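You operate a simulated robot arm through the tools that you are given. There is no shell and no other tool. Be economical: measure what you need, move in short steps, check, and stop when the job is done.

You are at the controls of a simulated robot arm. One attempt, no reset.

TASK
Choose the clamped carrier's job, run it and take the carrier out.
Fine: the job is printed on its tab; open the clamp, lay the carrier on the green bench; press start once; only the job and start buttons; leave the rail, the power and other carriers.
Where things are to end (x, y in the base frame): black carrier within 0.06 m of [0.85, -0.15].

It is judged by the outcome, as a careful person would: the job done as asked, and still so three seconds after it is handed in. It fails if anything else is knocked over, pushed out of place, dropped, spilled or broken.

THE ROBOT
A 7-joint arm with a two-finger parallel gripper, fixed in place. Base frame: the origin is at the foot of the arm, x ahead of it, y to its left, z up. Lengths are in m, angles in rad, forces in N, time in s.
With the tool pointing down near the work surface it reaches from about 0.1 to 0.38 m from the base axis. Its first joint turns from -2.007 to 2.007 rad. Payload 3.91 kg.
The TCP is the grasp point between the finger pads, 0.03 m short of the fingertips. In the tool frame z runs along the fingers and y along their closing line. The gripper opens to 0.11 m. The fingers are 0.02 m wide and 0.01 m thick; the gripper's body (0.048 by 0.112 m) begins 0.055 m behind the TCP.
Orientation is told as [roll, pitch, yaw] about the base's x, y, z axes, in that order, counted from this pose: with the fingers straight down and closing along the base's y, the tool's x points along the base's -x, its y along +y and its z along -z.

THE INTERFACE
- The arm moves only by the tool step_arm. Its arguments are lists of equal length, an entry for each row: "offset": the shift along the base's x, y, z in m, a list of three; "angular": the turn, a rotation vector about the base's x, y, z in rad, a list of three; "hand": the opening, from 0 (shut) to 1 (fully open). In form: {"offset": [[x, y, z], ...], "angular": [[rx, ry, rz], ...], "hand": [hand, ...]}. A call has 1 to 8 rows; each row shifts and turns the commanded pose from where the row before left it. Rows are played at 5 a second. More than 0.05 m and 0.15 rad between two rows, or a gripper value outside its range, and nothing of the call is played. A pose out of reach is approached as far as the arm can. The call stops where the force on the tool passes 40 N (or 10 N more than at its start, if that is more) or the arm is blocked; 0.2 s more then pass. The fingers move at their own pace (about 0.153 m/s each) and stop on an object; they squeeze with about 39 N. The grip force told is the motor's: it shows also when the fingers shut on nothing. Time passes only in rows, and 0.2 s behind the last, so rows that do not move let the fingers close. It gives the time, the measured TCP pose, the force on the tool (base axes), the opening and the grip force at its end, in the units of the frame above (readings bear some noise), with the torque about the TCP (base axes, N m) and any sound that the robot's microphone picked up.
- Cameras (640 x 400 px; columns grow to the right, rows downward): "scene" is fixed at [0.055, 0.492, 1.513]; the picture's right is [-0.42, -0.91, 0.00], its down [-0.64, 0.29, -0.71] and it looks along [0.65, -0.30, -0.70] (base axes); focal length 267 px, centre (320, 200). "wrist" rides on the gripper at [0.072, 0.017, -0.103] in the tool frame; the picture's right is [-0.23, 0.97, 0.00], its down [-0.76, -0.18, -0.62] and it looks along [-0.61, -0.14, 0.78] (tool axes); focal length 222 px, centre (320, 200). There is no depth. A picture from a camera that has moved, and an enlarged one, comes with that camera's place and axes in the base frame and with its lens. The place of the scene camera against the robot may be out by one fixed shift of up to 0.018 m in any direction.
- snapshot(camera): a new picture of that camera. No time passes.
- lift_body(by): slides the trunk up (or, below 0, down) by that many m; the arm rides with it, the base frame stays. It gives what a move gives, with no picture.
- zoom(camera, box): a new picture of the part [left, top, right, bottom] of that camera's present view, enlarged. No time passes.
- job_done(): hands the job in; it is judged then, once.

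Work in short steps. Places have to be worked out from the pictures, the camera data and where the tool is seen: move nearer, look again, correct. Check each grasp and each placing, and mend what went wrong. You have 120 turns and 76 pictures in all, those below and enlarged ones among them. Open the gripper and draw the arm clear of the work before you hand the job in, unless the task says otherwise; then end with one line.

The tools are called after "Emit:" as a command line: name --argument value ..., lists and objects as JSON in quotes. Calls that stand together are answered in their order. step_arm: Moves the arm, as the interface text tells. Its arguments: {"type":"object","properties":{"offset":{"type":"array","items":{"type":"array","items":{"type":"number"}}},"angular":{"type":"array","items":{"type":"array","items":{"type":"number"}}},"hand":{"type":"array","items":{"type":"number"}}},"required":["offset","angular","hand"]} The other tools are called the same way: lift_body (by) slides the trunk up or down; snapshot (camera) takes a picture; zoom (camera, box) takes an enlarged picture of a part of a camera's view; job_done () hands the job in.

At the start:

```text
clock: 0.0
position: [0.466, 0.1167, 1.2476]
orientation: [0.0, -0.001, 0.001]
force: [0.4, -0.5, 0.2]
ft_torque: [0.01, 0.0, 0.03]
width: 0.1102
grasp_force: 0.0
trunk travel left (down, up): [-0.875, 0.115]
```

scene: 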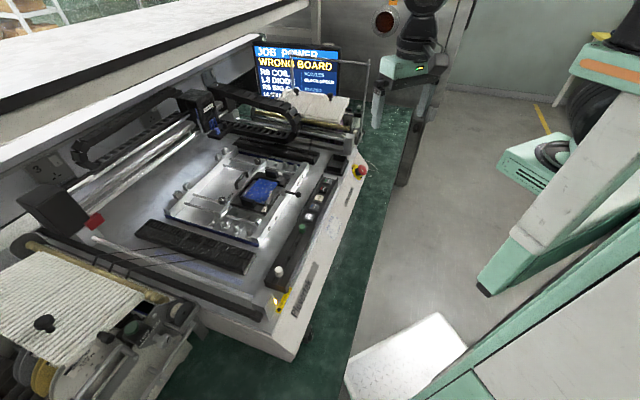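
wrist: 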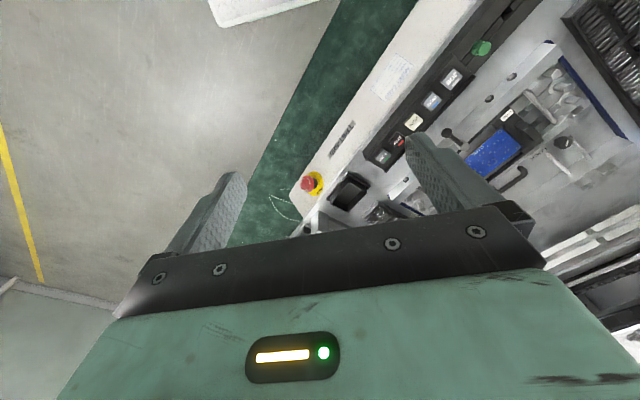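

The pictures show a machine with a clamped carrier, a button row and a screen. I zoom in to read the details.

Emit:
zoom --camera "scene" --box '[160, 130, 380, 270]'

Emit:
zoom --camera "scene" --box '[240, 35, 360, 110]'

Emit:
zoom --camera "wrist" --box '[340, 0, 640, 220]'

```text
2.86 times, centred on (270, 200) of scene
camera zoom: at [0.055, 0.492, 1.513], right [-0.42, -0.91, 0.0], down [-0.64, 0.29, -0.71], along [0.65, -0.3, -0.7], focal length 762 px, centre (463, 200)
```

zoom: 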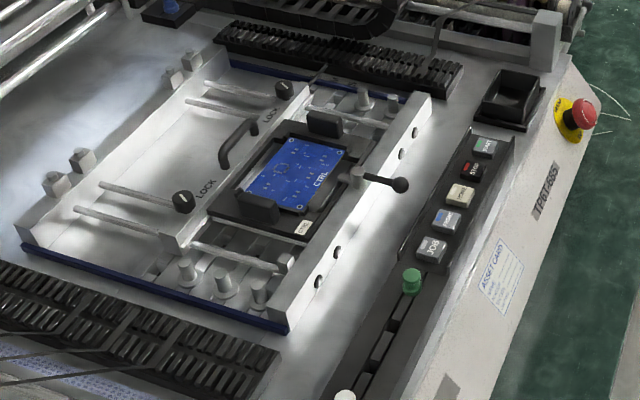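

```text
5.33 times, centred on (300, 72) of scene
camera zoom: at [0.055, 0.492, 1.513], right [-0.42, -0.91, 0.0], down [-0.64, 0.29, -0.71], along [0.65, -0.3, -0.7], focal length 1422 px, centre (427, 880)
```

zoom: 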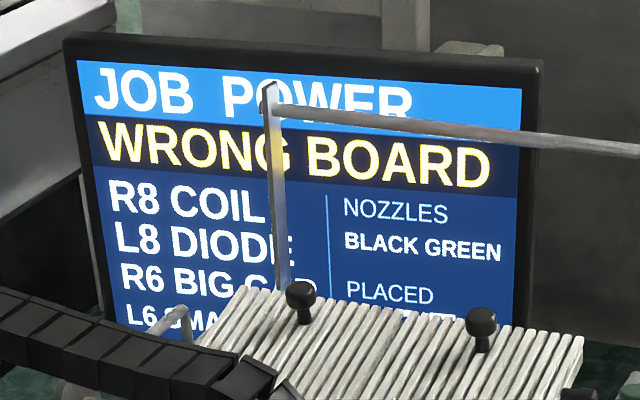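

```text
1.82 times, centred on (490, 110) of wrist
camera zoom: at [0.3949, 0.1345, 1.3513], right [0.23, 0.97, 0.0], down [0.76, -0.18, 0.62], along [0.61, -0.14, -0.78], focal length 404 px, centre (11, 364)
```

zoom: 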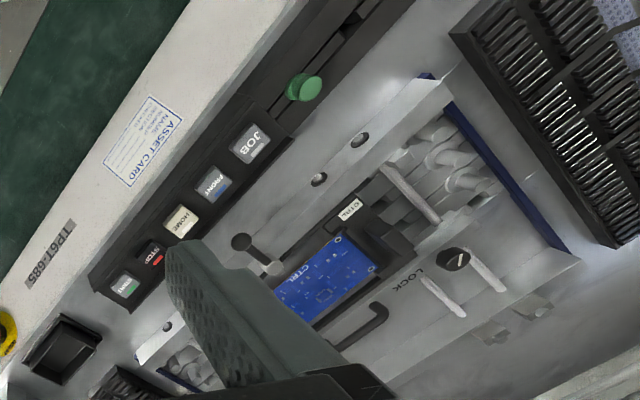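

Stereo estimates: E-stop (0.67,0.05,0.93), JOB button (0.51,0.32,0.97), START (0.62,0.205,0.97), carrier about (0.65,0.41,0.975). I zoom in on the buttons and clamp for the labels.

Emit:
zoom --camera "wrist" --box '[370, 40, 490, 180]'

Emit:
zoom --camera "scene" --box '[220, 160, 310, 220]'

Emit:
zoom --camera "scene" --box '[290, 165, 350, 225]'

```text
2.86 times, centred on (430, 110) of wrist
camera zoom: at [0.3949, 0.1345, 1.3513], right [0.23, 0.97, 0.0], down [0.76, -0.18, 0.62], along [0.61, -0.14, -0.78], focal length 635 px, centre (6, 457)
```

zoom: 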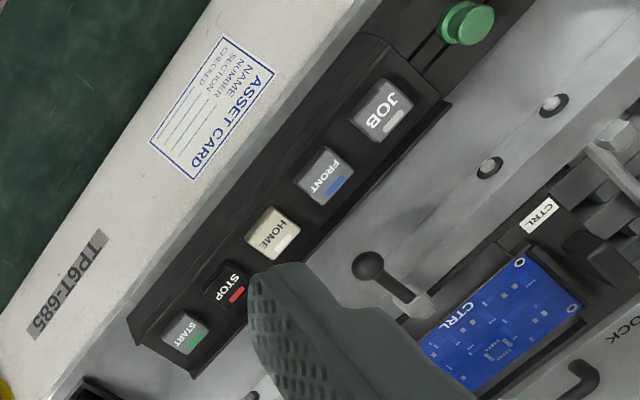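

```text
6.67 times, centred on (265, 190) of scene
camera zoom: at [0.055, 0.492, 1.513], right [-0.42, -0.91, 0.0], down [-0.64, 0.29, -0.71], along [0.65, -0.3, -0.7], focal length 1777 px, centre (687, 267)
```

zoom: 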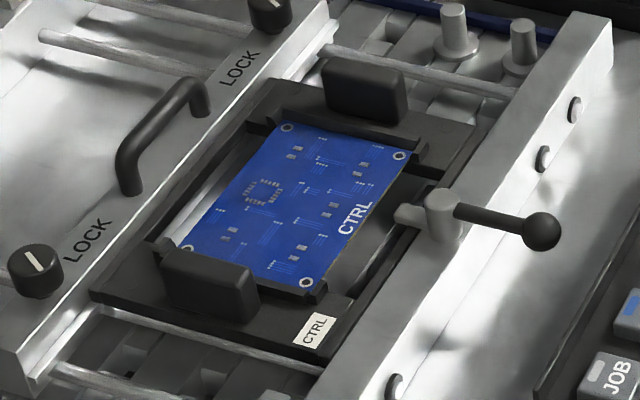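

```text
6.67 times, centred on (320, 195) of scene
camera zoom: at [0.055, 0.492, 1.513], right [-0.42, -0.91, 0.0], down [-0.64, 0.29, -0.71], along [0.65, -0.3, -0.7], focal length 1777 px, centre (320, 233)
```

zoom: 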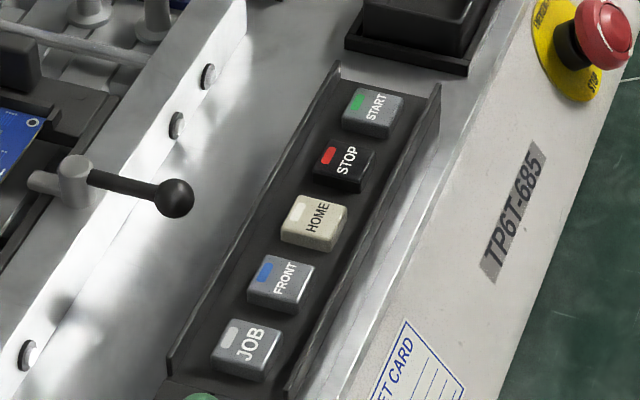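

The tab says CTRL, while the screen shows JOB POWER, so the JOB button has to be pressed until CTRL shows. I move with closed fingers to above JOB and take a closer look.

Emit:
step_arm --offset '[[0, 0.04, 0], [0, 0.04, 0], [0, 0.04, 0], [0.0, 0.04, -0.03], [0.0, 0.04, -0.04], [0.0, 0, -0.04], [0, 0, -0.03]]' --angular '[[0, 0, 0], [0, 0, 0], [0, 0, 0], [0, 0, 0], [0, 0, 0], [0, 0, 0], [0, 0, 0]]' --hand '[0, 0, 0, 0, 0, 0, 0]'

Emit:
snapshot --camera "wrist"

```text
refused: row 5 steps farther than a row can; nothing moved
```

```text
67 pictures are left
camera wrist: at [0.3949, 0.1345, 1.3513], right [0.23, 0.97, 0.0], down [0.76, -0.18, 0.62], along [0.61, -0.14, -0.78], focal length 222 px, centre (320, 200)
```

wrist: 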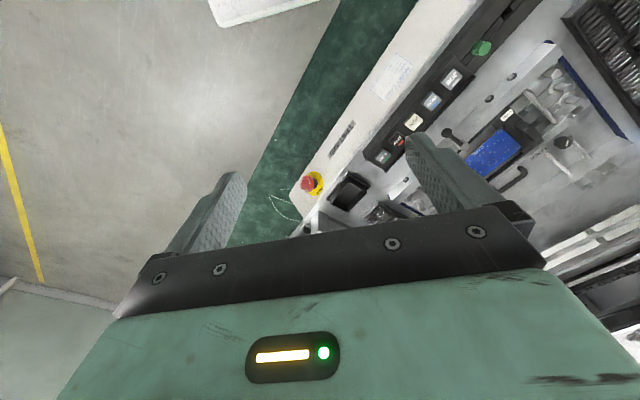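

The row was just too long; I resend with shorter steps.

Emit:
step_arm --offset '[[0, 0.04, 0], [0, 0.04, 0], [0, 0.04, 0], [0.0, 0.04, -0.025], [0.0, 0.04, -0.025], [0.0, 0, -0.045], [0, 0, -0.045]]' --angular '[[0, 0, 0], [0, 0, 0], [0, 0, 0], [0, 0, 0], [0, 0, 0], [0, 0, 0], [0, 0, 0]]' --hand '[0, 0, 0, 0, 0, 0, 0]'

Emit:
snapshot --camera "wrist"

Emit:
snapshot --camera "scene"

```text
clock: 1.6
position: [0.4675, 0.3167, 1.1042]
orientation: [0.0, -0.001, 0.001]
force: [-0.2, -0.1, -0.3]
ft_torque: [0.0, -0.02, 0.01]
width: 0.0001
grasp_force: 37.5
trunk travel left (down, up): [-0.875, 0.115]
```

```text
66 pictures are left
camera wrist: at [0.3955, 0.3339, 1.2086], right [0.23, 0.97, 0.0], down [0.76, -0.18, 0.62], along [0.61, -0.14, -0.78], focal length 222 px, centre (320, 200)
```

wrist: 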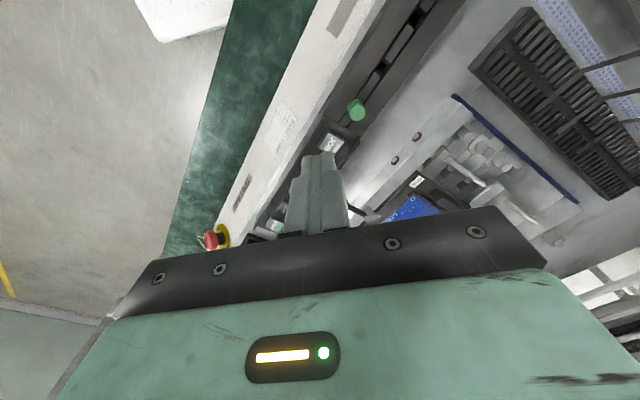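

```text
65 pictures are left
```

scene: 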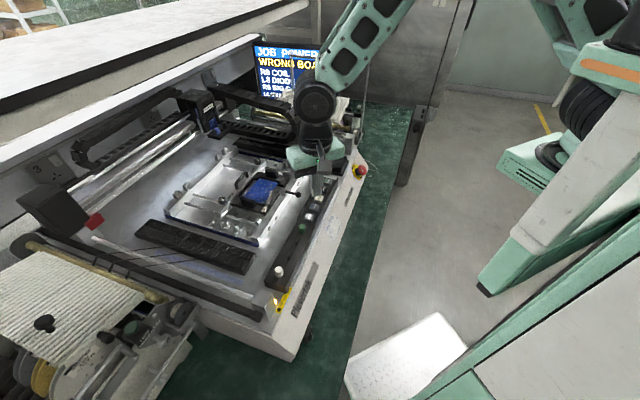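

The JOB button is seen at about (0.508, 0.32). I zoom to refine that.

Emit:
zoom --camera "wrist" --box '[260, 80, 420, 180]'

```text
4.00 times, centred on (340, 130) of wrist
camera zoom: at [0.3955, 0.3339, 1.2086], right [0.23, 0.97, 0.0], down [0.76, -0.18, 0.62], along [0.61, -0.14, -0.78], focal length 888 px, centre (240, 480)
```

zoom: 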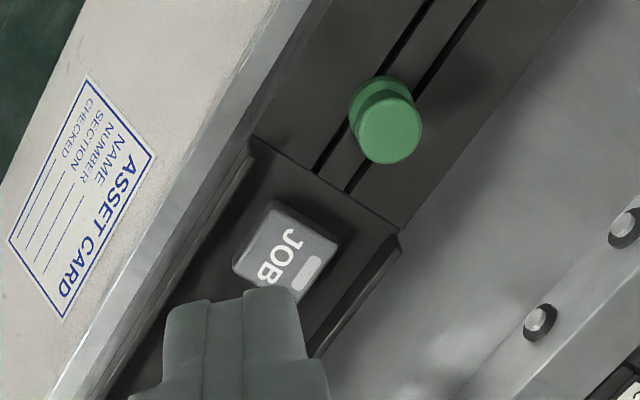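

JOB's top is at about (0.504, 0.322, 0.975). I move over it and descend to just above.

Emit:
step_arm --offset '[[0.0365, 0.005, 0], [0, 0, -0.04], [0, 0, -0.03]]' --angular '[[0, 0, 0], [0, 0, 0], [0, 0, 0]]' --hand '[0, 0, 0]'

Emit:
zoom --camera "wrist" --box '[240, 80, 400, 180]'

Emit:
zoom --camera "scene" --box '[270, 150, 370, 250]'

```text
clock: 2.4
position: [0.5058, 0.3242, 1.0369]
orientation: [0.0, 0.0, 0.001]
force: [0.0, 0.0, -0.1]
ft_torque: [0.0, 0.0, 0.0]
width: 0.0001
grasp_force: 37.8
trunk travel left (down, up): [-0.875, 0.115]
```

```text
4.00 times, centred on (320, 130) of wrist
camera zoom: at [0.4335, 0.3407, 1.1404], right [0.23, 0.97, 0.0], down [0.76, -0.18, 0.62], along [0.61, -0.14, -0.78], focal length 888 px, centre (320, 480)
```

zoom: 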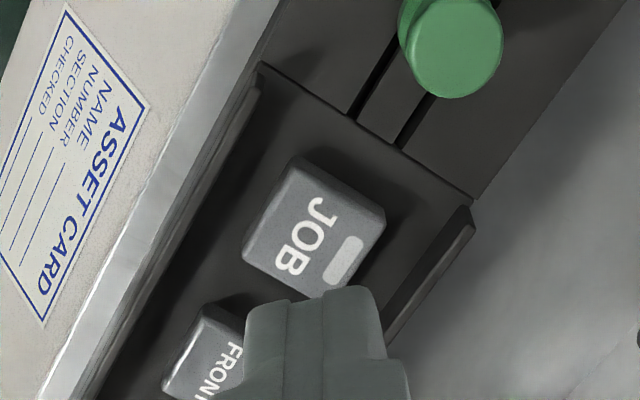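

```text
4.00 times, centred on (320, 200) of scene
camera zoom: at [0.055, 0.492, 1.513], right [-0.42, -0.91, 0.0], down [-0.64, 0.29, -0.71], along [0.65, -0.3, -0.7], focal length 1066 px, centre (320, 200)
```

zoom: 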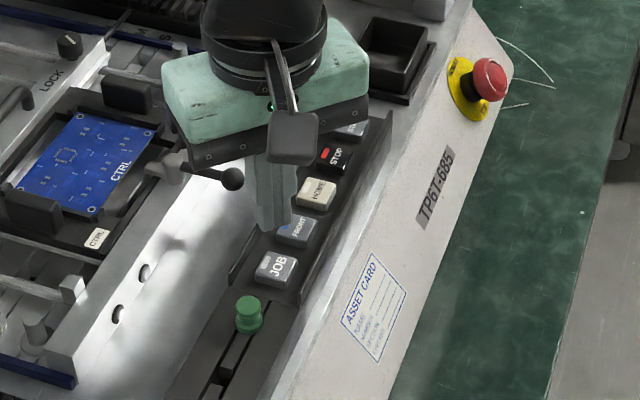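

The button is directly below (0.506,0.324). I descend in small steps and watch the force.

Emit:
step_arm --offset '[[0, 0, -0.01], [0, 0, -0.008], [0, 0, -0.005], [0, 0, -0.004]]' --angular '[[0, 0, 0], [0, 0, 0], [0, 0, 0], [0, 0, 0]]' --hand '[0, 0, 0, 0]'

Emit:
zoom --camera "wrist" --box '[240, 80, 400, 180]'

```text
clock: 3.4
position: [0.5045, 0.3227, 1.0095]
orientation: [-0.001, 0.0, -0.001]
force: [0.0, 0.7, 0.4]
ft_torque: [-0.02, -0.01, 0.03]
width: 0.0
grasp_force: 37.5
trunk travel left (down, up): [-0.875, 0.115]
```

```text
4.00 times, centred on (320, 130) of wrist
camera zoom: at [0.4318, 0.3396, 1.1133], right [0.23, 0.97, 0.0], down [0.76, -0.18, 0.62], along [0.61, -0.14, -0.78], focal length 888 px, centre (320, 480)
```

zoom: 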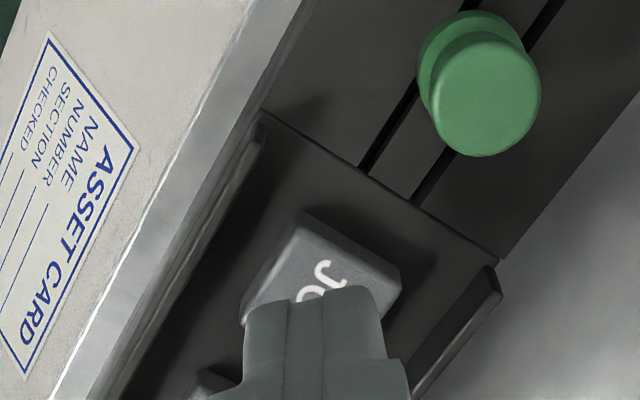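

Still above the button and well lined up. I continue with small steps.

Emit:
step_arm --offset '[[0, 0, -0.004], [0, 0, -0.004], [0, 0, -0.003]]' --angular '[[0, 0, 0], [0, 0, 0], [0, 0, 0]]' --hand '[0, 0, 0]'

```text
clock: 4.2
position: [0.5031, 0.3222, 0.9996]
orientation: [-0.001, 0.0, 0.003]
force: [0.6, 0.2, 0.1]
ft_torque: [0.0, 0.0, 0.02]
width: 0.0002
grasp_force: 37.1
trunk travel left (down, up): [-0.875, 0.115]
```

No contact yet with the tip at 0.97, so I keep going down.

Emit:
step_arm --offset '[[0, 0, -0.003], [0, 0, -0.003], [0, 0, -0.003]]' --angular '[[0, 0, 0], [0, 0, 0], [0, 0, 0]]' --hand '[0, 0, 0]'

Emit:
zoom --camera "wrist" --box '[240, 80, 400, 180]'

```text
clock: 5.0
position: [0.5034, 0.3221, 0.9899]
orientation: [0.0, 0.002, -0.001]
force: [-0.1, -0.5, 0.4]
ft_torque: [0.02, -0.01, -0.01]
width: 0.0001
grasp_force: 38.0
trunk travel left (down, up): [-0.875, 0.115]
```

```text
4.00 times, centred on (320, 130) of wrist
camera zoom: at [0.432, 0.3393, 1.0941], right [0.23, 0.97, 0.0], down [0.76, -0.18, 0.62], along [0.61, -0.14, -0.78], focal length 888 px, centre (320, 480)
```

zoom: 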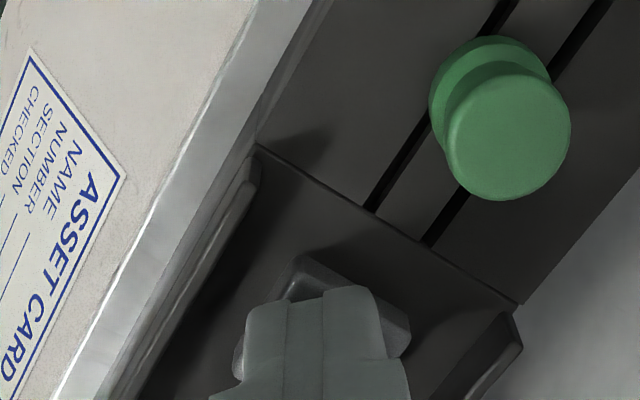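

Well centred over the button; I go on down.

Emit:
step_arm --offset '[[0, 0, -0.003], [0, 0, -0.003], [0, 0, -0.002]]' --angular '[[0, 0, 0], [0, 0, 0], [0, 0, 0]]' --hand '[0, 0, 0]'

```text
clock: 5.8
position: [0.5033, 0.3224, 0.9836]
orientation: [0.002, -0.002, -0.001]
force: [0.9, -6.1, 21.7]
ft_torque: [-0.2, -0.01, 0.17]
width: 0.0
grasp_force: 37.3
trunk travel left (down, up): [-0.875, 0.115]
heard: click
```

A click was heard at about TCP z 0.984. I raise the arm and read the screen.

Emit:
step_arm --offset '[[0, 0, 0.01], [0, 0, 0.01]]' --angular '[[0, 0, 0], [0, 0, 0]]' --hand '[0, 0]'

Emit:
zoom --camera "scene" --box '[240, 35, 360, 110]'

```text
clock: 6.4
position: [0.5037, 0.3231, 1.0016]
orientation: [-0.002, -0.001, 0.002]
force: [0.0, 0.3, 0.4]
ft_torque: [0.01, 0.02, 0.02]
width: 0.0
grasp_force: 38.3
trunk travel left (down, up): [-0.875, 0.115]
```

```text
5.33 times, centred on (300, 72) of scene
camera zoom: at [0.055, 0.492, 1.513], right [-0.42, -0.91, 0.0], down [-0.64, 0.29, -0.71], along [0.65, -0.3, -0.7], focal length 1422 px, centre (427, 880)
```

zoom: 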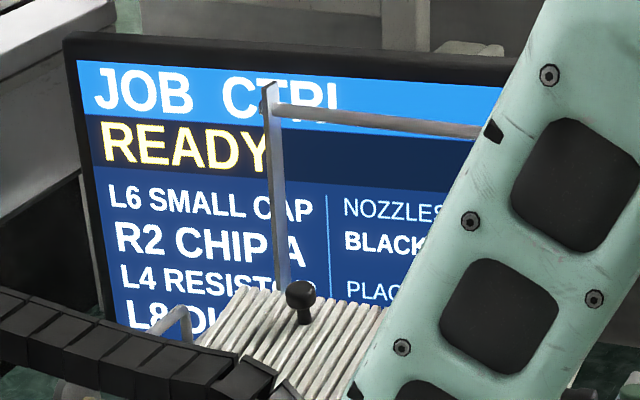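

The screen now shows JOB CTRL, READY. I lift and travel to above START, around (0.62, 0.206).

Emit:
step_arm --offset '[[0, 0, 0.045], [0, 0, 0.045], [0.03, -0.03, 0], [0.03, -0.03, 0], [0.03, -0.03, 0], [0.026, -0.026, 0]]' --angular '[[0, 0, 0], [0, 0, 0], [0, 0, 0], [0, 0, 0], [0, 0, 0], [0, 0, 0]]' --hand '[0, 0, 0, 0, 0, 0]'

Emit:
zoom --camera "wrist" --box '[220, 60, 420, 200]'

```text
clock: 7.8
position: [0.616, 0.2076, 1.0926]
orientation: [-0.001, 0.0, 0.002]
force: [-0.8, 0.1, -0.1]
ft_torque: [-0.01, -0.01, 0.01]
width: 0.0001
grasp_force: 38.0
trunk travel left (down, up): [-0.875, 0.115]
```

```text
2.86 times, centred on (320, 130) of wrist
camera zoom: at [0.5443, 0.2251, 1.1954], right [0.23, 0.97, 0.0], down [0.76, -0.18, 0.62], along [0.61, -0.14, -0.78], focal length 635 px, centre (320, 400)
```

zoom: 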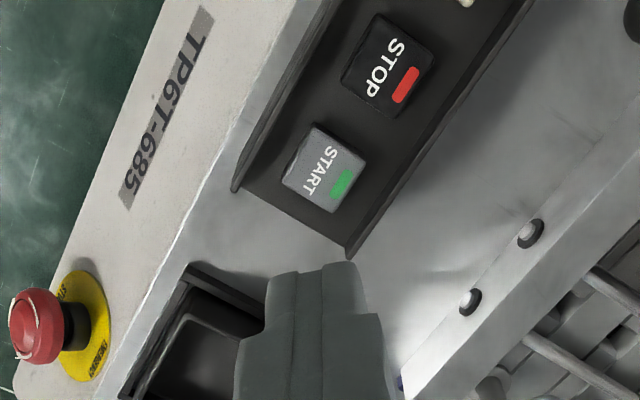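

START computes to (0.622, 0.209) and I am at (0.616, 0.2076). I correct, descend part of the way and look again.

Emit:
step_arm --offset '[[0.006, 0.001, -0.04], [0, 0, -0.04]]' --angular '[[0, 0, 0], [0, 0, 0]]' --hand '[0, 0]'

Emit:
zoom --camera "wrist" --box '[240, 80, 400, 180]'

```text
clock: 8.4
position: [0.6234, 0.2088, 1.0128]
orientation: [-0.001, -0.002, -0.001]
force: [-0.5, -0.7, 0.1]
ft_torque: [0.02, -0.03, 0.02]
width: 0.0003
grasp_force: 37.8
trunk travel left (down, up): [-0.875, 0.115]
```

```text
4.00 times, centred on (320, 130) of wrist
camera zoom: at [0.551, 0.2257, 1.1172], right [0.23, 0.97, 0.0], down [0.76, -0.18, 0.62], along [0.61, -0.14, -0.78], focal length 888 px, centre (320, 480)
```

zoom: 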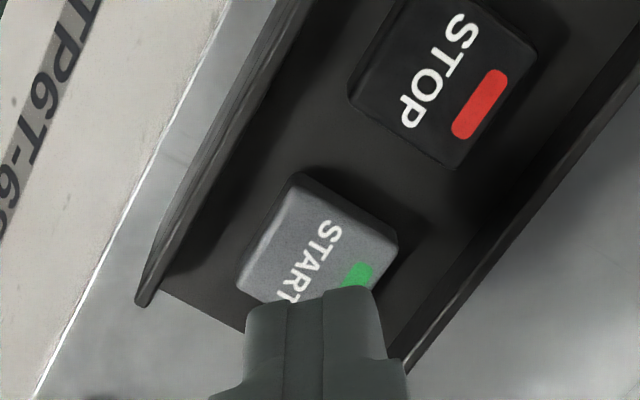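

START centre computes to (0.624, 0.209), under the tip. I descend to press, as with JOB.

Emit:
step_arm --offset '[[0, 0, -0.01], [0, 0, -0.008], [0, 0, -0.004], [0, 0, -0.003]]' --angular '[[0, 0, 0], [0, 0, 0], [0, 0, 0], [0, 0, 0]]' --hand '[0, 0, 0, 0]'

Emit:
zoom --camera "wrist" --box '[240, 80, 400, 180]'

```text
clock: 9.4
position: [0.6226, 0.2082, 0.9874]
orientation: [0.001, 0.0, 0.002]
force: [0.4, 0.8, 1.2]
ft_torque: [0.01, 0.01, -0.01]
width: 0.0002
grasp_force: 37.7
trunk travel left (down, up): [-0.875, 0.115]
```

```text
4.00 times, centred on (320, 130) of wrist
camera zoom: at [0.5517, 0.225, 1.0921], right [0.23, 0.97, 0.0], down [0.76, -0.18, 0.62], along [0.61, -0.14, -0.78], focal length 888 px, centre (320, 480)
```

zoom: 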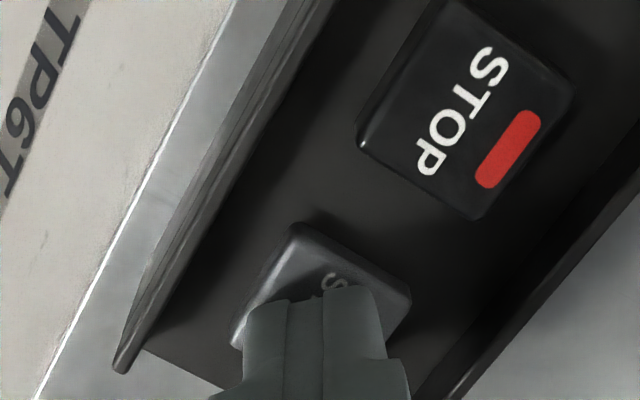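

The tip is on START only, clear of STOP. I press the last millimetres.

Emit:
step_arm --offset '[[0, 0, -0.003], [0, 0, -0.003]]' --angular '[[0, 0, 0], [0, 0, 0]]' --hand '[0, 0]'

```text
clock: 10.0
position: [0.6235, 0.2081, 0.9839]
orientation: [0.001, -0.002, 0.003]
force: [-9.5, 1.3, 23.2]
ft_torque: [0.01, 0.28, 0.02]
width: 0.0001
grasp_force: 37.4
trunk travel left (down, up): [-0.875, 0.115]
heard: click
```

START clicked. I raise straight up and away from the machine while it runs.

Emit:
step_arm --offset '[[0, 0, 0.04], [0, 0, 0.04], [-0.03, -0.03, 0.02], [-0.03, -0.03, 0.02], [-0.03, -0.03, 0.0]]' --angular '[[0, 0, 0], [0, 0, 0], [0, 0, 0], [0, 0, 0], [0, 0, 0]]' --hand '[0, 0, 0, 0, 0]'

Emit:
snapshot --camera "scene"

```text
clock: 11.2
position: [0.5343, 0.1176, 1.1026]
orientation: [-0.002, 0.0, 0.002]
force: [0.8, 0.2, -0.1]
ft_torque: [-0.04, 0.02, 0.01]
width: 0.0
grasp_force: 37.4
trunk travel left (down, up): [-0.875, 0.115]
```

```text
55 pictures are left
```

scene: 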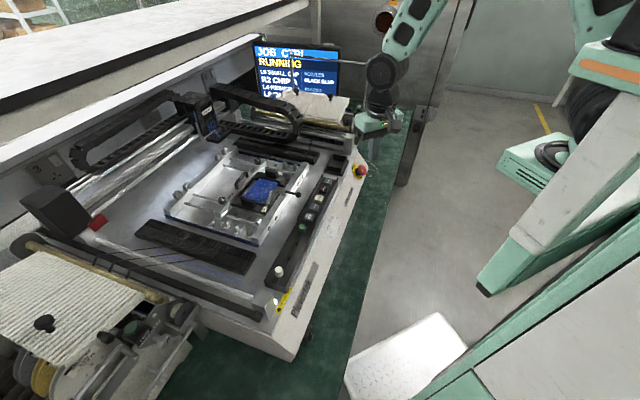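

The screen reads RUNNING. While waiting I turn the hand by about +45° yaw, lining its closing axis up with the rails.

Emit:
step_arm --offset '[[0, 0, 0.03], [0, 0, 0.03], [0, 0, 0], [0, 0, 0], [0, 0, 0], [0, 0, 0], [0, 0, 0], [0, 0, 0]]' --angular '[[0, 0, 0.13], [0, 0, 0.13], [0, 0, 0.13], [0, 0, 0.13], [0, 0, 0.13], [0, 0, 0.135], [0, 0, 0], [0, 0, 0]]' --hand '[0.5, 1, 1, 1, 1, 1, 1, 1]'

Emit:
step_arm --offset '[[0, 0, 0], [0, 0, 0], [0, 0, 0], [0, 0, 0], [0, 0, 0], [0, 0, 0], [0, 0, 0], [0, 0, 0]]' --angular '[[0, 0, 0], [0, 0, 0], [0, 0, 0], [0, 0, 0], [0, 0, 0], [0, 0, 0], [0, 0, 0], [0, 0, 0]]' --hand '[1, 1, 1, 1, 1, 1, 1, 1]'

Emit:
snapshot --camera "scene"

Emit:
snapshot --camera "wrist"

```text
clock: 13.0
position: [0.535, 0.1175, 1.1622]
orientation: [-0.001, 0.0, 0.787]
force: [-0.5, 0.8, 0.0]
ft_torque: [0.0, 0.0, 0.0]
width: 0.1102
grasp_force: 0.0
trunk travel left (down, up): [-0.875, 0.115]
```

```text
clock: 14.8
position: [0.536, 0.1175, 1.1604]
orientation: [0.001, 0.001, 0.784]
force: [0.0, 0.1, -0.8]
ft_torque: [0.0, -0.02, -0.01]
width: 0.11
grasp_force: 0.1
trunk travel left (down, up): [-0.875, 0.115]
```

```text
54 pictures are left
```

scene: 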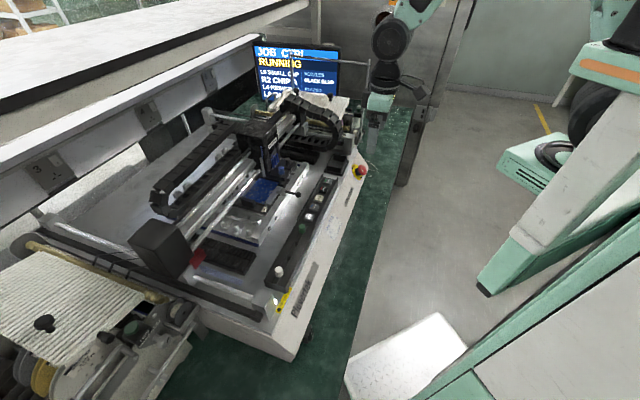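

```text
53 pictures are left
camera wrist: at [0.4725, 0.0788, 1.265], right [-0.53, 0.85, 0.0], down [0.66, 0.41, 0.62], along [0.53, 0.33, -0.78], focal length 222 px, centre (320, 200)
```

wrist: 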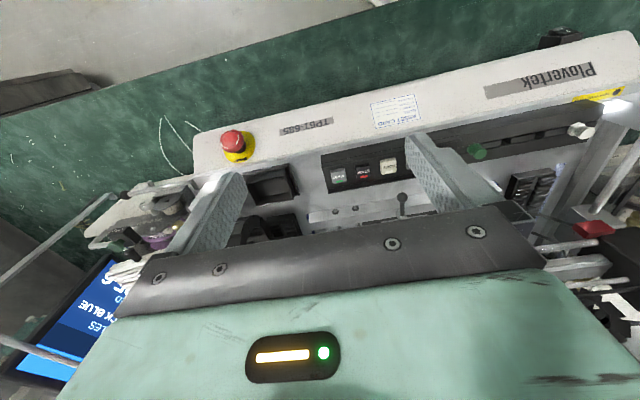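

The gantry is working on the board. I wait clear of it.

Emit:
step_arm --offset '[[0, 0, 0], [0, 0, 0], [0, 0, 0], [0, 0, 0], [0, 0, 0], [0, 0, 0], [0, 0, 0], [0, 0, 0]]' --angular '[[0, 0, 0], [0, 0, 0], [0, 0, 0], [0, 0, 0], [0, 0, 0], [0, 0, 0], [0, 0, 0], [0, 0, 0]]' --hand '[1, 1, 1, 1, 1, 1, 1, 1]'

Emit:
step_arm --offset '[[0, 0, 0], [0, 0, 0], [0, 0, 0], [0, 0, 0], [0, 0, 0], [0, 0, 0], [0, 0, 0], [0, 0, 0]]' --angular '[[0, 0, 0], [0, 0, 0], [0, 0, 0], [0, 0, 0], [0, 0, 0], [0, 0, 0], [0, 0, 0], [0, 0, 0]]' --hand '[1, 1, 1, 1, 1, 1, 1, 1]'

Emit:
step_arm --offset '[[0, 0, 0], [0, 0, 0], [0, 0, 0], [0, 0, 0], [0, 0, 0], [0, 0, 0], [0, 0, 0], [0, 0, 0]]' --angular '[[0, 0, 0], [0, 0, 0], [0, 0, 0], [0, 0, 0], [0, 0, 0], [0, 0, 0], [0, 0, 0], [0, 0, 0]]' --hand '[1, 1, 1, 1, 1, 1, 1, 1]'

Emit:
snapshot --camera "scene"

```text
clock: 16.6
position: [0.5348, 0.1183, 1.1614]
orientation: [-0.001, -0.002, 0.786]
force: [0.6, 1.0, -0.2]
ft_torque: [-0.02, 0.02, -0.03]
width: 0.1098
grasp_force: 0.1
trunk travel left (down, up): [-0.875, 0.115]
```

```text
clock: 18.4
position: [0.5345, 0.1169, 1.161]
orientation: [0.003, -0.001, 0.786]
force: [-1.2, -0.4, -0.5]
ft_torque: [-0.03, -0.02, -0.02]
width: 0.1099
grasp_force: 0.0
trunk travel left (down, up): [-0.875, 0.115]
```

```text
clock: 20.2
position: [0.5351, 0.1182, 1.1616]
orientation: [-0.001, 0.0, 0.785]
force: [-0.6, 0.4, -0.1]
ft_torque: [0.03, 0.01, 0.01]
width: 0.1098
grasp_force: 0.0
trunk travel left (down, up): [-0.875, 0.115]
```

```text
52 pictures are left
```

scene: 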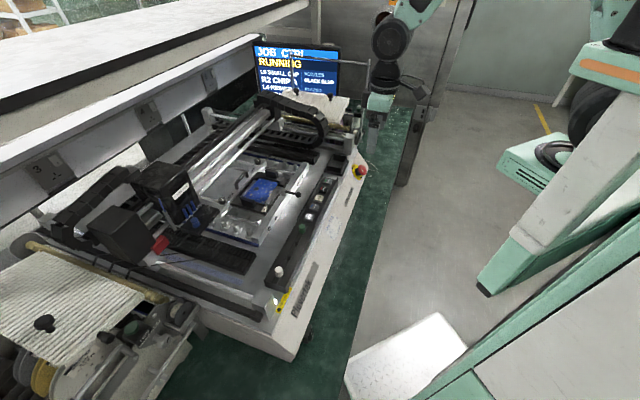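

Still RUNNING, so I wait more.

Emit:
step_arm --offset '[[0, 0, 0], [0, 0, 0], [0, 0, 0], [0, 0, 0], [0, 0, 0], [0, 0, 0], [0, 0, 0], [0, 0, 0]]' --angular '[[0, 0, 0], [0, 0, 0], [0, 0, 0], [0, 0, 0], [0, 0, 0], [0, 0, 0], [0, 0, 0], [0, 0, 0]]' --hand '[1, 1, 1, 1, 1, 1, 1, 1]'

Emit:
step_arm --offset '[[0, 0, 0], [0, 0, 0], [0, 0, 0], [0, 0, 0], [0, 0, 0], [0, 0, 0], [0, 0, 0], [0, 0, 0]]' --angular '[[0, 0, 0], [0, 0, 0], [0, 0, 0], [0, 0, 0], [0, 0, 0], [0, 0, 0], [0, 0, 0], [0, 0, 0]]' --hand '[1, 1, 1, 1, 1, 1, 1, 1]'

Emit:
step_arm --offset '[[0, 0, 0], [0, 0, 0], [0, 0, 0], [0, 0, 0], [0, 0, 0], [0, 0, 0], [0, 0, 0], [0, 0, 0]]' --angular '[[0, 0, 0], [0, 0, 0], [0, 0, 0], [0, 0, 0], [0, 0, 0], [0, 0, 0], [0, 0, 0], [0, 0, 0]]' --hand '[1, 1, 1, 1, 1, 1, 1, 1]'

Emit:
step_arm --offset '[[0, 0, 0], [0, 0, 0], [0, 0, 0], [0, 0, 0], [0, 0, 0], [0, 0, 0], [0, 0, 0], [0, 0, 0]]' --angular '[[0, 0, 0], [0, 0, 0], [0, 0, 0], [0, 0, 0], [0, 0, 0], [0, 0, 0], [0, 0, 0], [0, 0, 0]]' --hand '[1, 1, 1, 1, 1, 1, 1, 1]'

Emit:
step_arm --offset '[[0, 0, 0], [0, 0, 0], [0, 0, 0], [0, 0, 0], [0, 0, 0], [0, 0, 0], [0, 0, 0], [0, 0, 0]]' --angular '[[0, 0, 0], [0, 0, 0], [0, 0, 0], [0, 0, 0], [0, 0, 0], [0, 0, 0], [0, 0, 0], [0, 0, 0]]' --hand '[1, 1, 1, 1, 1, 1, 1, 1]'

Emit:
snapshot --camera "scene"

```text
clock: 22.0
position: [0.5347, 0.1177, 1.1602]
orientation: [-0.001, 0.0, 0.785]
force: [-1.1, 0.3, 0.5]
ft_torque: [-0.01, 0.01, -0.01]
width: 0.1101
grasp_force: 0.1
trunk travel left (down, up): [-0.875, 0.115]
```

```text
clock: 23.8
position: [0.5346, 0.117, 1.1606]
orientation: [0.0, 0.001, 0.784]
force: [-0.7, 0.3, 0.5]
ft_torque: [-0.02, 0.0, -0.02]
width: 0.1098
grasp_force: 0.1
trunk travel left (down, up): [-0.875, 0.115]
```

```text
clock: 25.6
position: [0.5354, 0.1185, 1.162]
orientation: [0.0, 0.001, 0.785]
force: [-0.2, -0.2, 0.4]
ft_torque: [0.03, 0.03, 0.04]
width: 0.1101
grasp_force: 0.0
trunk travel left (down, up): [-0.875, 0.115]
```

```text
clock: 27.4
position: [0.536, 0.117, 1.1623]
orientation: [0.0, -0.001, 0.786]
force: [0.9, 0.5, 0.3]
ft_torque: [-0.01, 0.02, -0.04]
width: 0.1102
grasp_force: 0.0
trunk travel left (down, up): [-0.875, 0.115]
```

```text
clock: 29.2
position: [0.5351, 0.1184, 1.1619]
orientation: [0.0, -0.003, 0.786]
force: [-0.3, 0.0, 0.1]
ft_torque: [-0.02, 0.01, 0.03]
width: 0.1101
grasp_force: 0.1
trunk travel left (down, up): [-0.875, 0.115]
```

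```text
51 pictures are left
```

scene: 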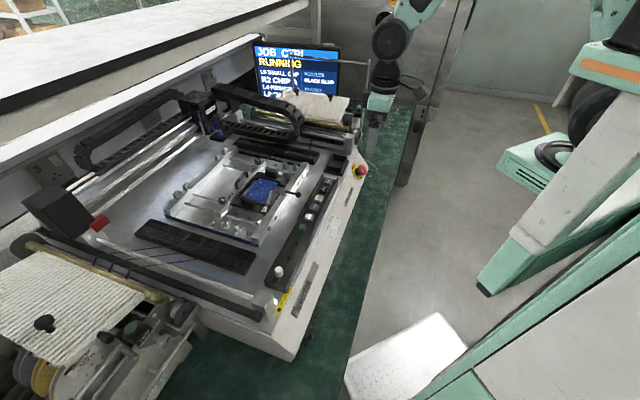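

The gantry is back home, but the screen still says RUNNING. I wait a little more and read the screen.

Emit:
step_arm --offset '[[0, 0, 0], [0, 0, 0], [0, 0, 0], [0, 0, 0], [0, 0, 0], [0, 0, 0], [0, 0, 0], [0, 0, 0]]' --angular '[[0, 0, 0], [0, 0, 0], [0, 0, 0], [0, 0, 0], [0, 0, 0], [0, 0, 0], [0, 0, 0], [0, 0, 0]]' --hand '[1, 1, 1, 1, 1, 1, 1, 1]'

Emit:
step_arm --offset '[[0, 0, 0], [0, 0, 0], [0, 0, 0], [0, 0, 0], [0, 0, 0], [0, 0, 0], [0, 0, 0], [0, 0, 0]]' --angular '[[0, 0, 0], [0, 0, 0], [0, 0, 0], [0, 0, 0], [0, 0, 0], [0, 0, 0], [0, 0, 0], [0, 0, 0]]' --hand '[1, 1, 1, 1, 1, 1, 1, 1]'

Emit:
zoom --camera "scene" --box '[240, 35, 360, 110]'

Emit:
zoom --camera "scene" --box '[220, 160, 310, 220]'

```text
clock: 31.0
position: [0.5353, 0.1184, 1.1607]
orientation: [0.001, 0.0, 0.786]
force: [0.1, -0.1, -0.2]
ft_torque: [-0.02, -0.02, 0.03]
width: 0.1099
grasp_force: 0.0
trunk travel left (down, up): [-0.875, 0.115]
```

```text
clock: 32.8
position: [0.5344, 0.1177, 1.162]
orientation: [0.001, 0.001, 0.786]
force: [-0.2, -0.5, 0.4]
ft_torque: [-0.04, 0.03, 0.0]
width: 0.1101
grasp_force: 0.1
trunk travel left (down, up): [-0.875, 0.115]
```

```text
5.33 times, centred on (300, 72) of scene
camera zoom: at [0.055, 0.492, 1.513], right [-0.42, -0.91, 0.0], down [-0.64, 0.29, -0.71], along [0.65, -0.3, -0.7], focal length 1422 px, centre (427, 880)
```

zoom: 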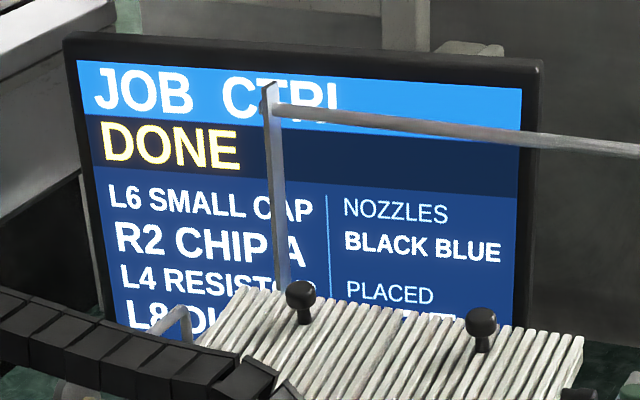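

```text
6.67 times, centred on (265, 190) of scene
camera zoom: at [0.055, 0.492, 1.513], right [-0.42, -0.91, 0.0], down [-0.64, 0.29, -0.71], along [0.65, -0.3, -0.7], focal length 1777 px, centre (687, 267)
```

zoom: 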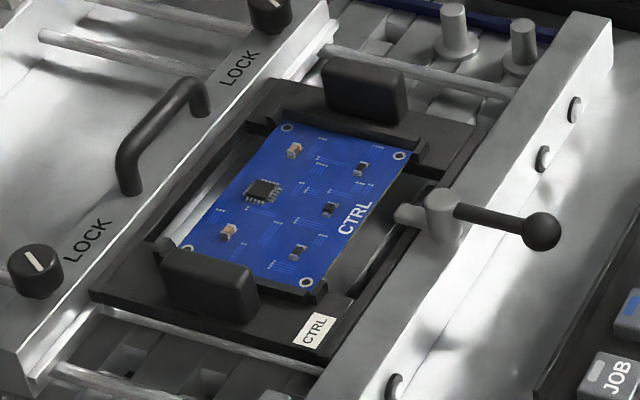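

The screen shows DONE and the parts are on the board. Next I move the hand at height 1.16 towards the carrier to see the lever and tabs from the wrist camera.

Emit:
step_arm --offset '[[0.014, 0.044, 0], [0.014, 0.044, 0], [0.014, 0.044, 0], [0.014, 0.044, 0], [0.014, 0.044, 0]]' --angular '[[0, 0, 0], [0, 0, 0], [0, 0, 0], [0, 0, 0], [0, 0, 0]]' --hand '[0.5, 0.5, 0.5, 0.5, 0.5]'

Emit:
snapshot --camera "wrist"

```text
clock: 34.0
position: [0.6063, 0.3381, 1.1615]
orientation: [-0.001, -0.001, 0.785]
force: [0.0, -0.1, 0.7]
ft_torque: [0.03, 0.02, -0.01]
width: 0.0551
grasp_force: 0.0
trunk travel left (down, up): [-0.875, 0.115]
```

```text
48 pictures are left
camera wrist: at [0.5441, 0.2986, 1.265], right [-0.53, 0.85, 0.0], down [0.66, 0.41, 0.62], along [0.53, 0.33, -0.78], focal length 222 px, centre (320, 200)
```

wrist: 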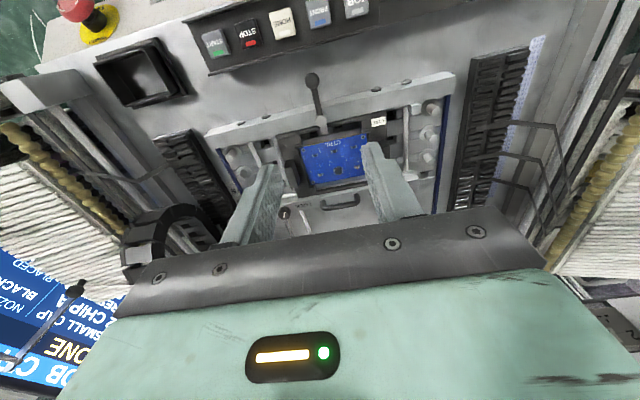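

Good view. I zoom on the clamp and carrier.

Emit:
zoom --camera "wrist" --box '[220, 60, 460, 220]'

```text
2.50 times, centred on (340, 140) of wrist
camera zoom: at [0.5441, 0.2986, 1.265], right [-0.53, 0.85, 0.0], down [0.66, 0.41, 0.62], along [0.53, 0.33, -0.78], focal length 555 px, centre (270, 350)
```

zoom: 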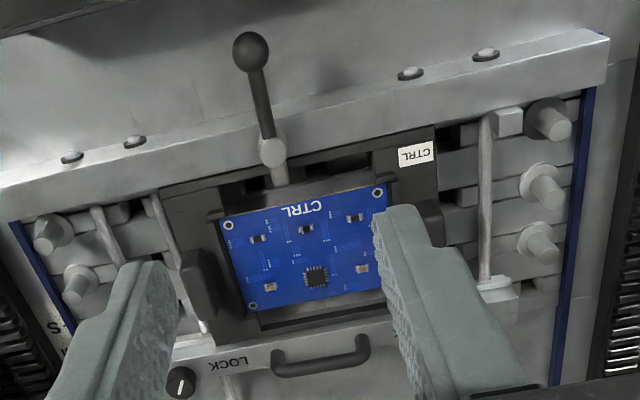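

Stereo gives the lever ball at about (0.60,0.32,0.95) and its pivot at about (0.637,0.358), so the lever points straight out, square to the rail. I look closer for clues to its swing.

Emit:
zoom --camera "wrist" --box '[290, 60, 370, 145]'

Emit:
zoom --camera "scene" --box '[265, 175, 310, 205]'

```text
4.71 times, centred on (330, 102) of wrist
camera zoom: at [0.5441, 0.2986, 1.265], right [-0.53, 0.85, 0.0], down [0.66, 0.41, 0.62], along [0.53, 0.33, -0.78], focal length 1045 px, centre (273, 659)
```

zoom: 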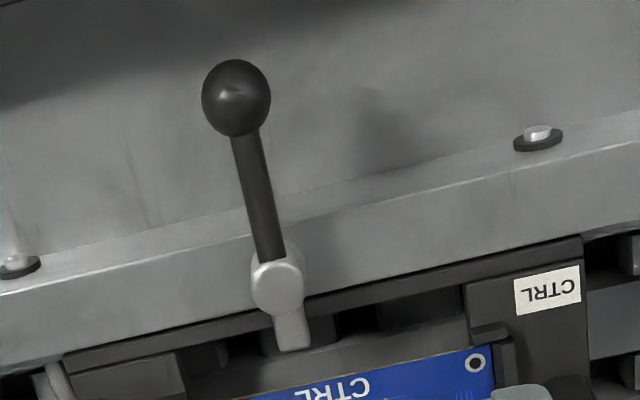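

```text
13.33 times, centred on (288, 190) of scene
camera zoom: at [0.055, 0.492, 1.513], right [-0.42, -0.91, 0.0], down [-0.64, 0.29, -0.71], along [0.65, -0.3, -0.7], focal length 3555 px, centre (753, 333)
```

zoom: 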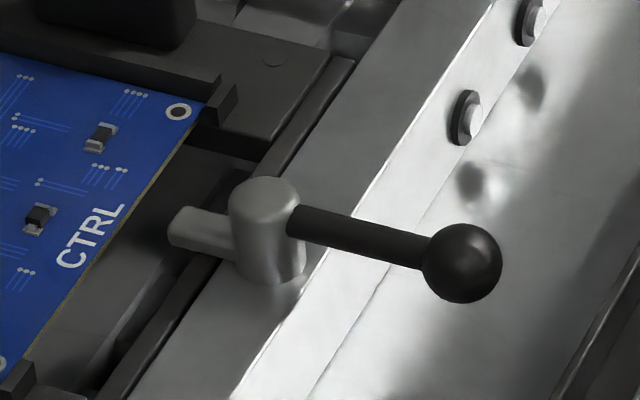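

The clamp is a vertical post with an overhanging finger; its lever swings in the horizontal plane. I will put the closed fingertips beside the lever on the START side and push it toward the JOB side, first checking at z = 1.04.

Emit:
step_arm --offset '[[0.02, -0.038, 0], [0, 0, -0.04], [0, 0, -0.04], [0, 0, -0.04]]' --angular '[[0, 0, 0], [0, 0, 0], [0, 0, 0], [0, 0, 0]]' --hand '[0, 0, 0, 0]'

Emit:
snapshot --camera "wrist"

```text
clock: 35.0
position: [0.6291, 0.2988, 1.0402]
orientation: [0.001, 0.0, 0.788]
force: [-0.2, -0.6, 0.1]
ft_torque: [0.04, 0.0, -0.02]
width: 0.0
grasp_force: 37.5
trunk travel left (down, up): [-0.875, 0.115]
```

```text
44 pictures are left
camera wrist: at [0.5659, 0.2597, 1.144], right [-0.53, 0.85, 0.0], down [0.66, 0.41, 0.62], along [0.53, 0.33, -0.78], focal length 222 px, centre (320, 200)
```

wrist: 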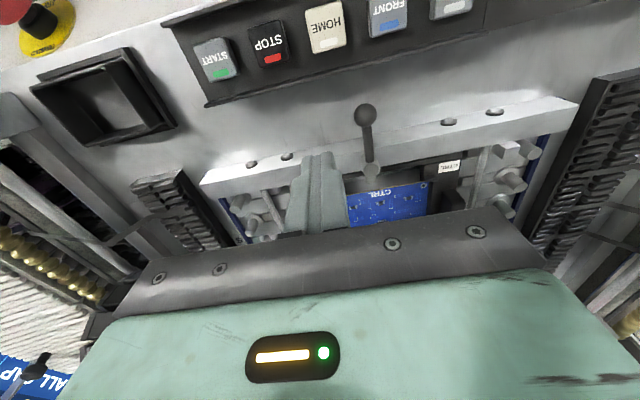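

The ball is confirmed at (0.597, 0.321). I lower beside the lever to TCP z of about 0.978.

Emit:
step_arm --offset '[[0, 0, -0.03], [0, 0, -0.02], [0, 0, -0.012]]' --angular '[[0, 0, 0], [0, 0, 0], [0, 0, 0]]' --hand '[0, 0, 0]'

Emit:
zoom --camera "wrist" --box '[240, 60, 440, 190]'

Emit:
zoom --camera "scene" --box '[260, 160, 335, 210]'

```text
clock: 35.8
position: [0.6259, 0.3013, 0.9784]
orientation: [0.0, -0.001, 0.785]
force: [0.3, 0.5, -0.9]
ft_torque: [-0.02, -0.01, 0.05]
width: 0.0001
grasp_force: 37.5
trunk travel left (down, up): [-0.875, 0.115]
```

```text
3.08 times, centred on (340, 125) of wrist
camera zoom: at [0.5645, 0.2605, 1.0823], right [-0.53, 0.85, 0.0], down [0.66, 0.41, 0.62], along [0.53, 0.33, -0.78], focal length 684 px, centre (258, 431)
```

zoom: 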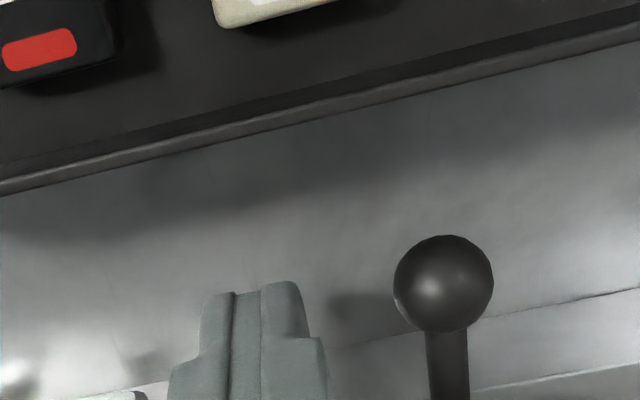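

```text
8.00 times, centred on (298, 185) of scene
camera zoom: at [0.055, 0.492, 1.513], right [-0.42, -0.91, 0.0], down [-0.64, 0.29, -0.71], along [0.65, -0.3, -0.7], focal length 2133 px, centre (500, 320)
```

zoom: 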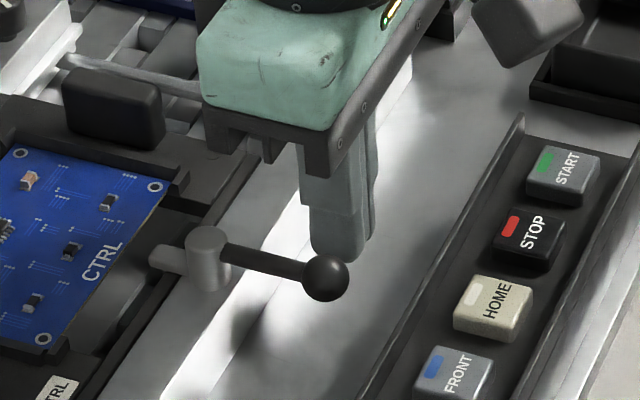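

The fingertips stand beside the lever, clear of the buttons. I push to about 20° first and check the force.

Emit:
step_arm --offset '[[-0.0114, 0.0166, 0], [-0.006, 0.005, 0], [-0.0062, 0.0044, 0]]' --angular '[[0, 0, 0], [0, 0, 0], [0, 0, 0]]' --hand '[0, 0, 0]'

Emit:
zoom --camera "scene" --box '[260, 160, 335, 210]'

```text
clock: 36.6
position: [0.6022, 0.3248, 0.9786]
orientation: [0.001, 0.0, 0.787]
force: [0.1, 0.7, -0.8]
ft_torque: [0.04, -0.01, 0.02]
width: 0.0
grasp_force: 37.9
trunk travel left (down, up): [-0.875, 0.115]
```

```text
8.00 times, centred on (298, 185) of scene
camera zoom: at [0.055, 0.492, 1.513], right [-0.42, -0.91, 0.0], down [-0.64, 0.29, -0.71], along [0.65, -0.3, -0.7], focal length 2133 px, centre (500, 320)
```

zoom: 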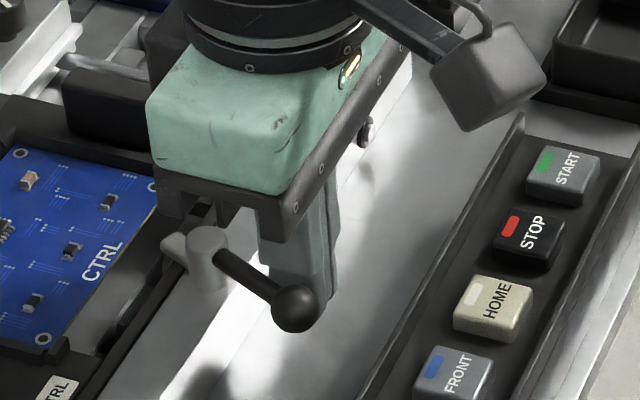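

The lever swings freely this way. I continue along the arc to about 95°.

Emit:
step_arm --offset '[[-0.0082, 0.0145, 0], [-0.0032, 0.0151, 0], [0.0021, 0.015, 0], [0.0049, 0.0106, 0]]' --angular '[[0, 0, 0], [0, 0, 0], [0, 0, 0], [0, 0, 0]]' --hand '[0, 0, 0, 0]'

Emit:
zoom --camera "scene" --box '[245, 160, 320, 210]'

```text
clock: 37.4
position: [0.5924, 0.3612, 0.9766]
orientation: [-0.007, 0.019, 0.783]
force: [-7.7, -10.6, 11.4]
ft_torque: [-0.2, 0.09, -0.02]
width: 0.0002
grasp_force: 37.4
trunk travel left (down, up): [-0.875, 0.115]
stopped in row 4: the force on the tool passed its limit at 49 N (the readings are from after the stop); the commanded pose is now the measured one
```

```text
8.00 times, centred on (282, 185) of scene
camera zoom: at [0.055, 0.492, 1.513], right [-0.42, -0.91, 0.0], down [-0.64, 0.29, -0.71], along [0.65, -0.3, -0.7], focal length 2133 px, centre (620, 320)
```

zoom: 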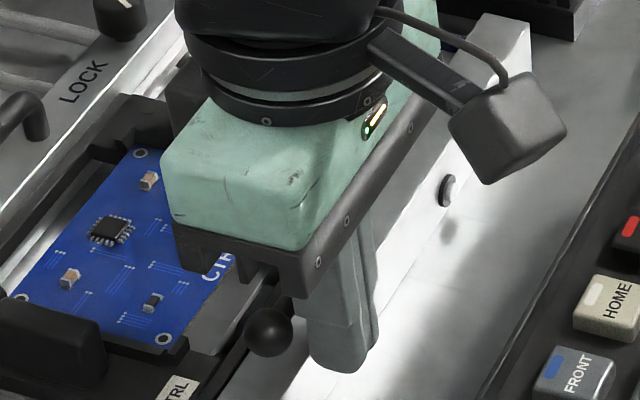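

The finger met the rail's side and stopped at 49 N; the lever looks nearly open. I back off outward and upward, then look.

Emit:
step_arm --offset '[[-0.008, -0.008, 0], [0, 0, 0.03], [0, 0, 0.04], [0.0, 0.0, 0.04]]' --angular '[[0, 0, 0], [0, 0, 0], [0, 0, 0], [0, 0, 0]]' --hand '[0, 0, 0, 0]'

Emit:
snapshot --camera "wrist"

Emit:
zoom --camera "wrist" --box '[190, 60, 430, 220]'

```text
clock: 38.4
position: [0.588, 0.3562, 1.0873]
orientation: [-0.006, 0.016, 0.784]
force: [-0.2, -0.7, -1.1]
ft_torque: [-0.01, 0.0, 0.03]
width: 0.0
grasp_force: 37.8
trunk travel left (down, up): [-0.875, 0.115]
```

```text
39 pictures are left
camera wrist: at [0.5253, 0.3183, 1.1921], right [-0.53, 0.85, -0.01], down [0.67, 0.42, 0.61], along [0.52, 0.32, -0.79], focal length 222 px, centre (320, 200)
```

wrist: 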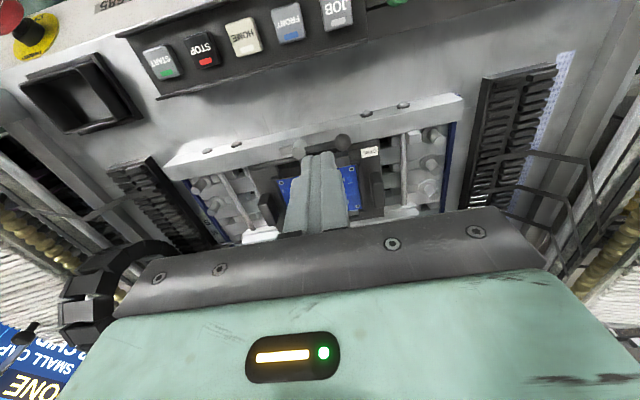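

```text
2.50 times, centred on (310, 140) of wrist
camera zoom: at [0.5253, 0.3183, 1.1921], right [-0.53, 0.85, -0.01], down [0.67, 0.42, 0.61], along [0.52, 0.32, -0.79], focal length 555 px, centre (345, 350)
```

zoom: 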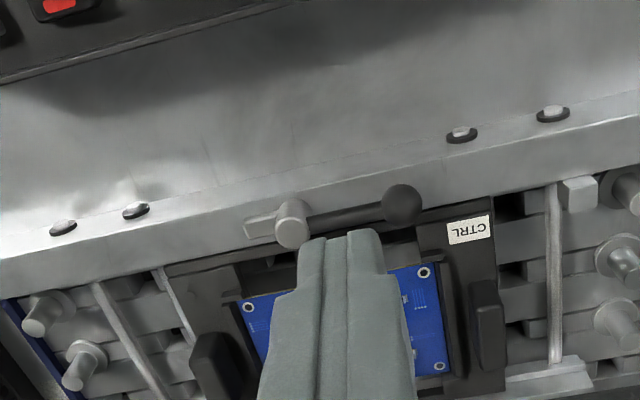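

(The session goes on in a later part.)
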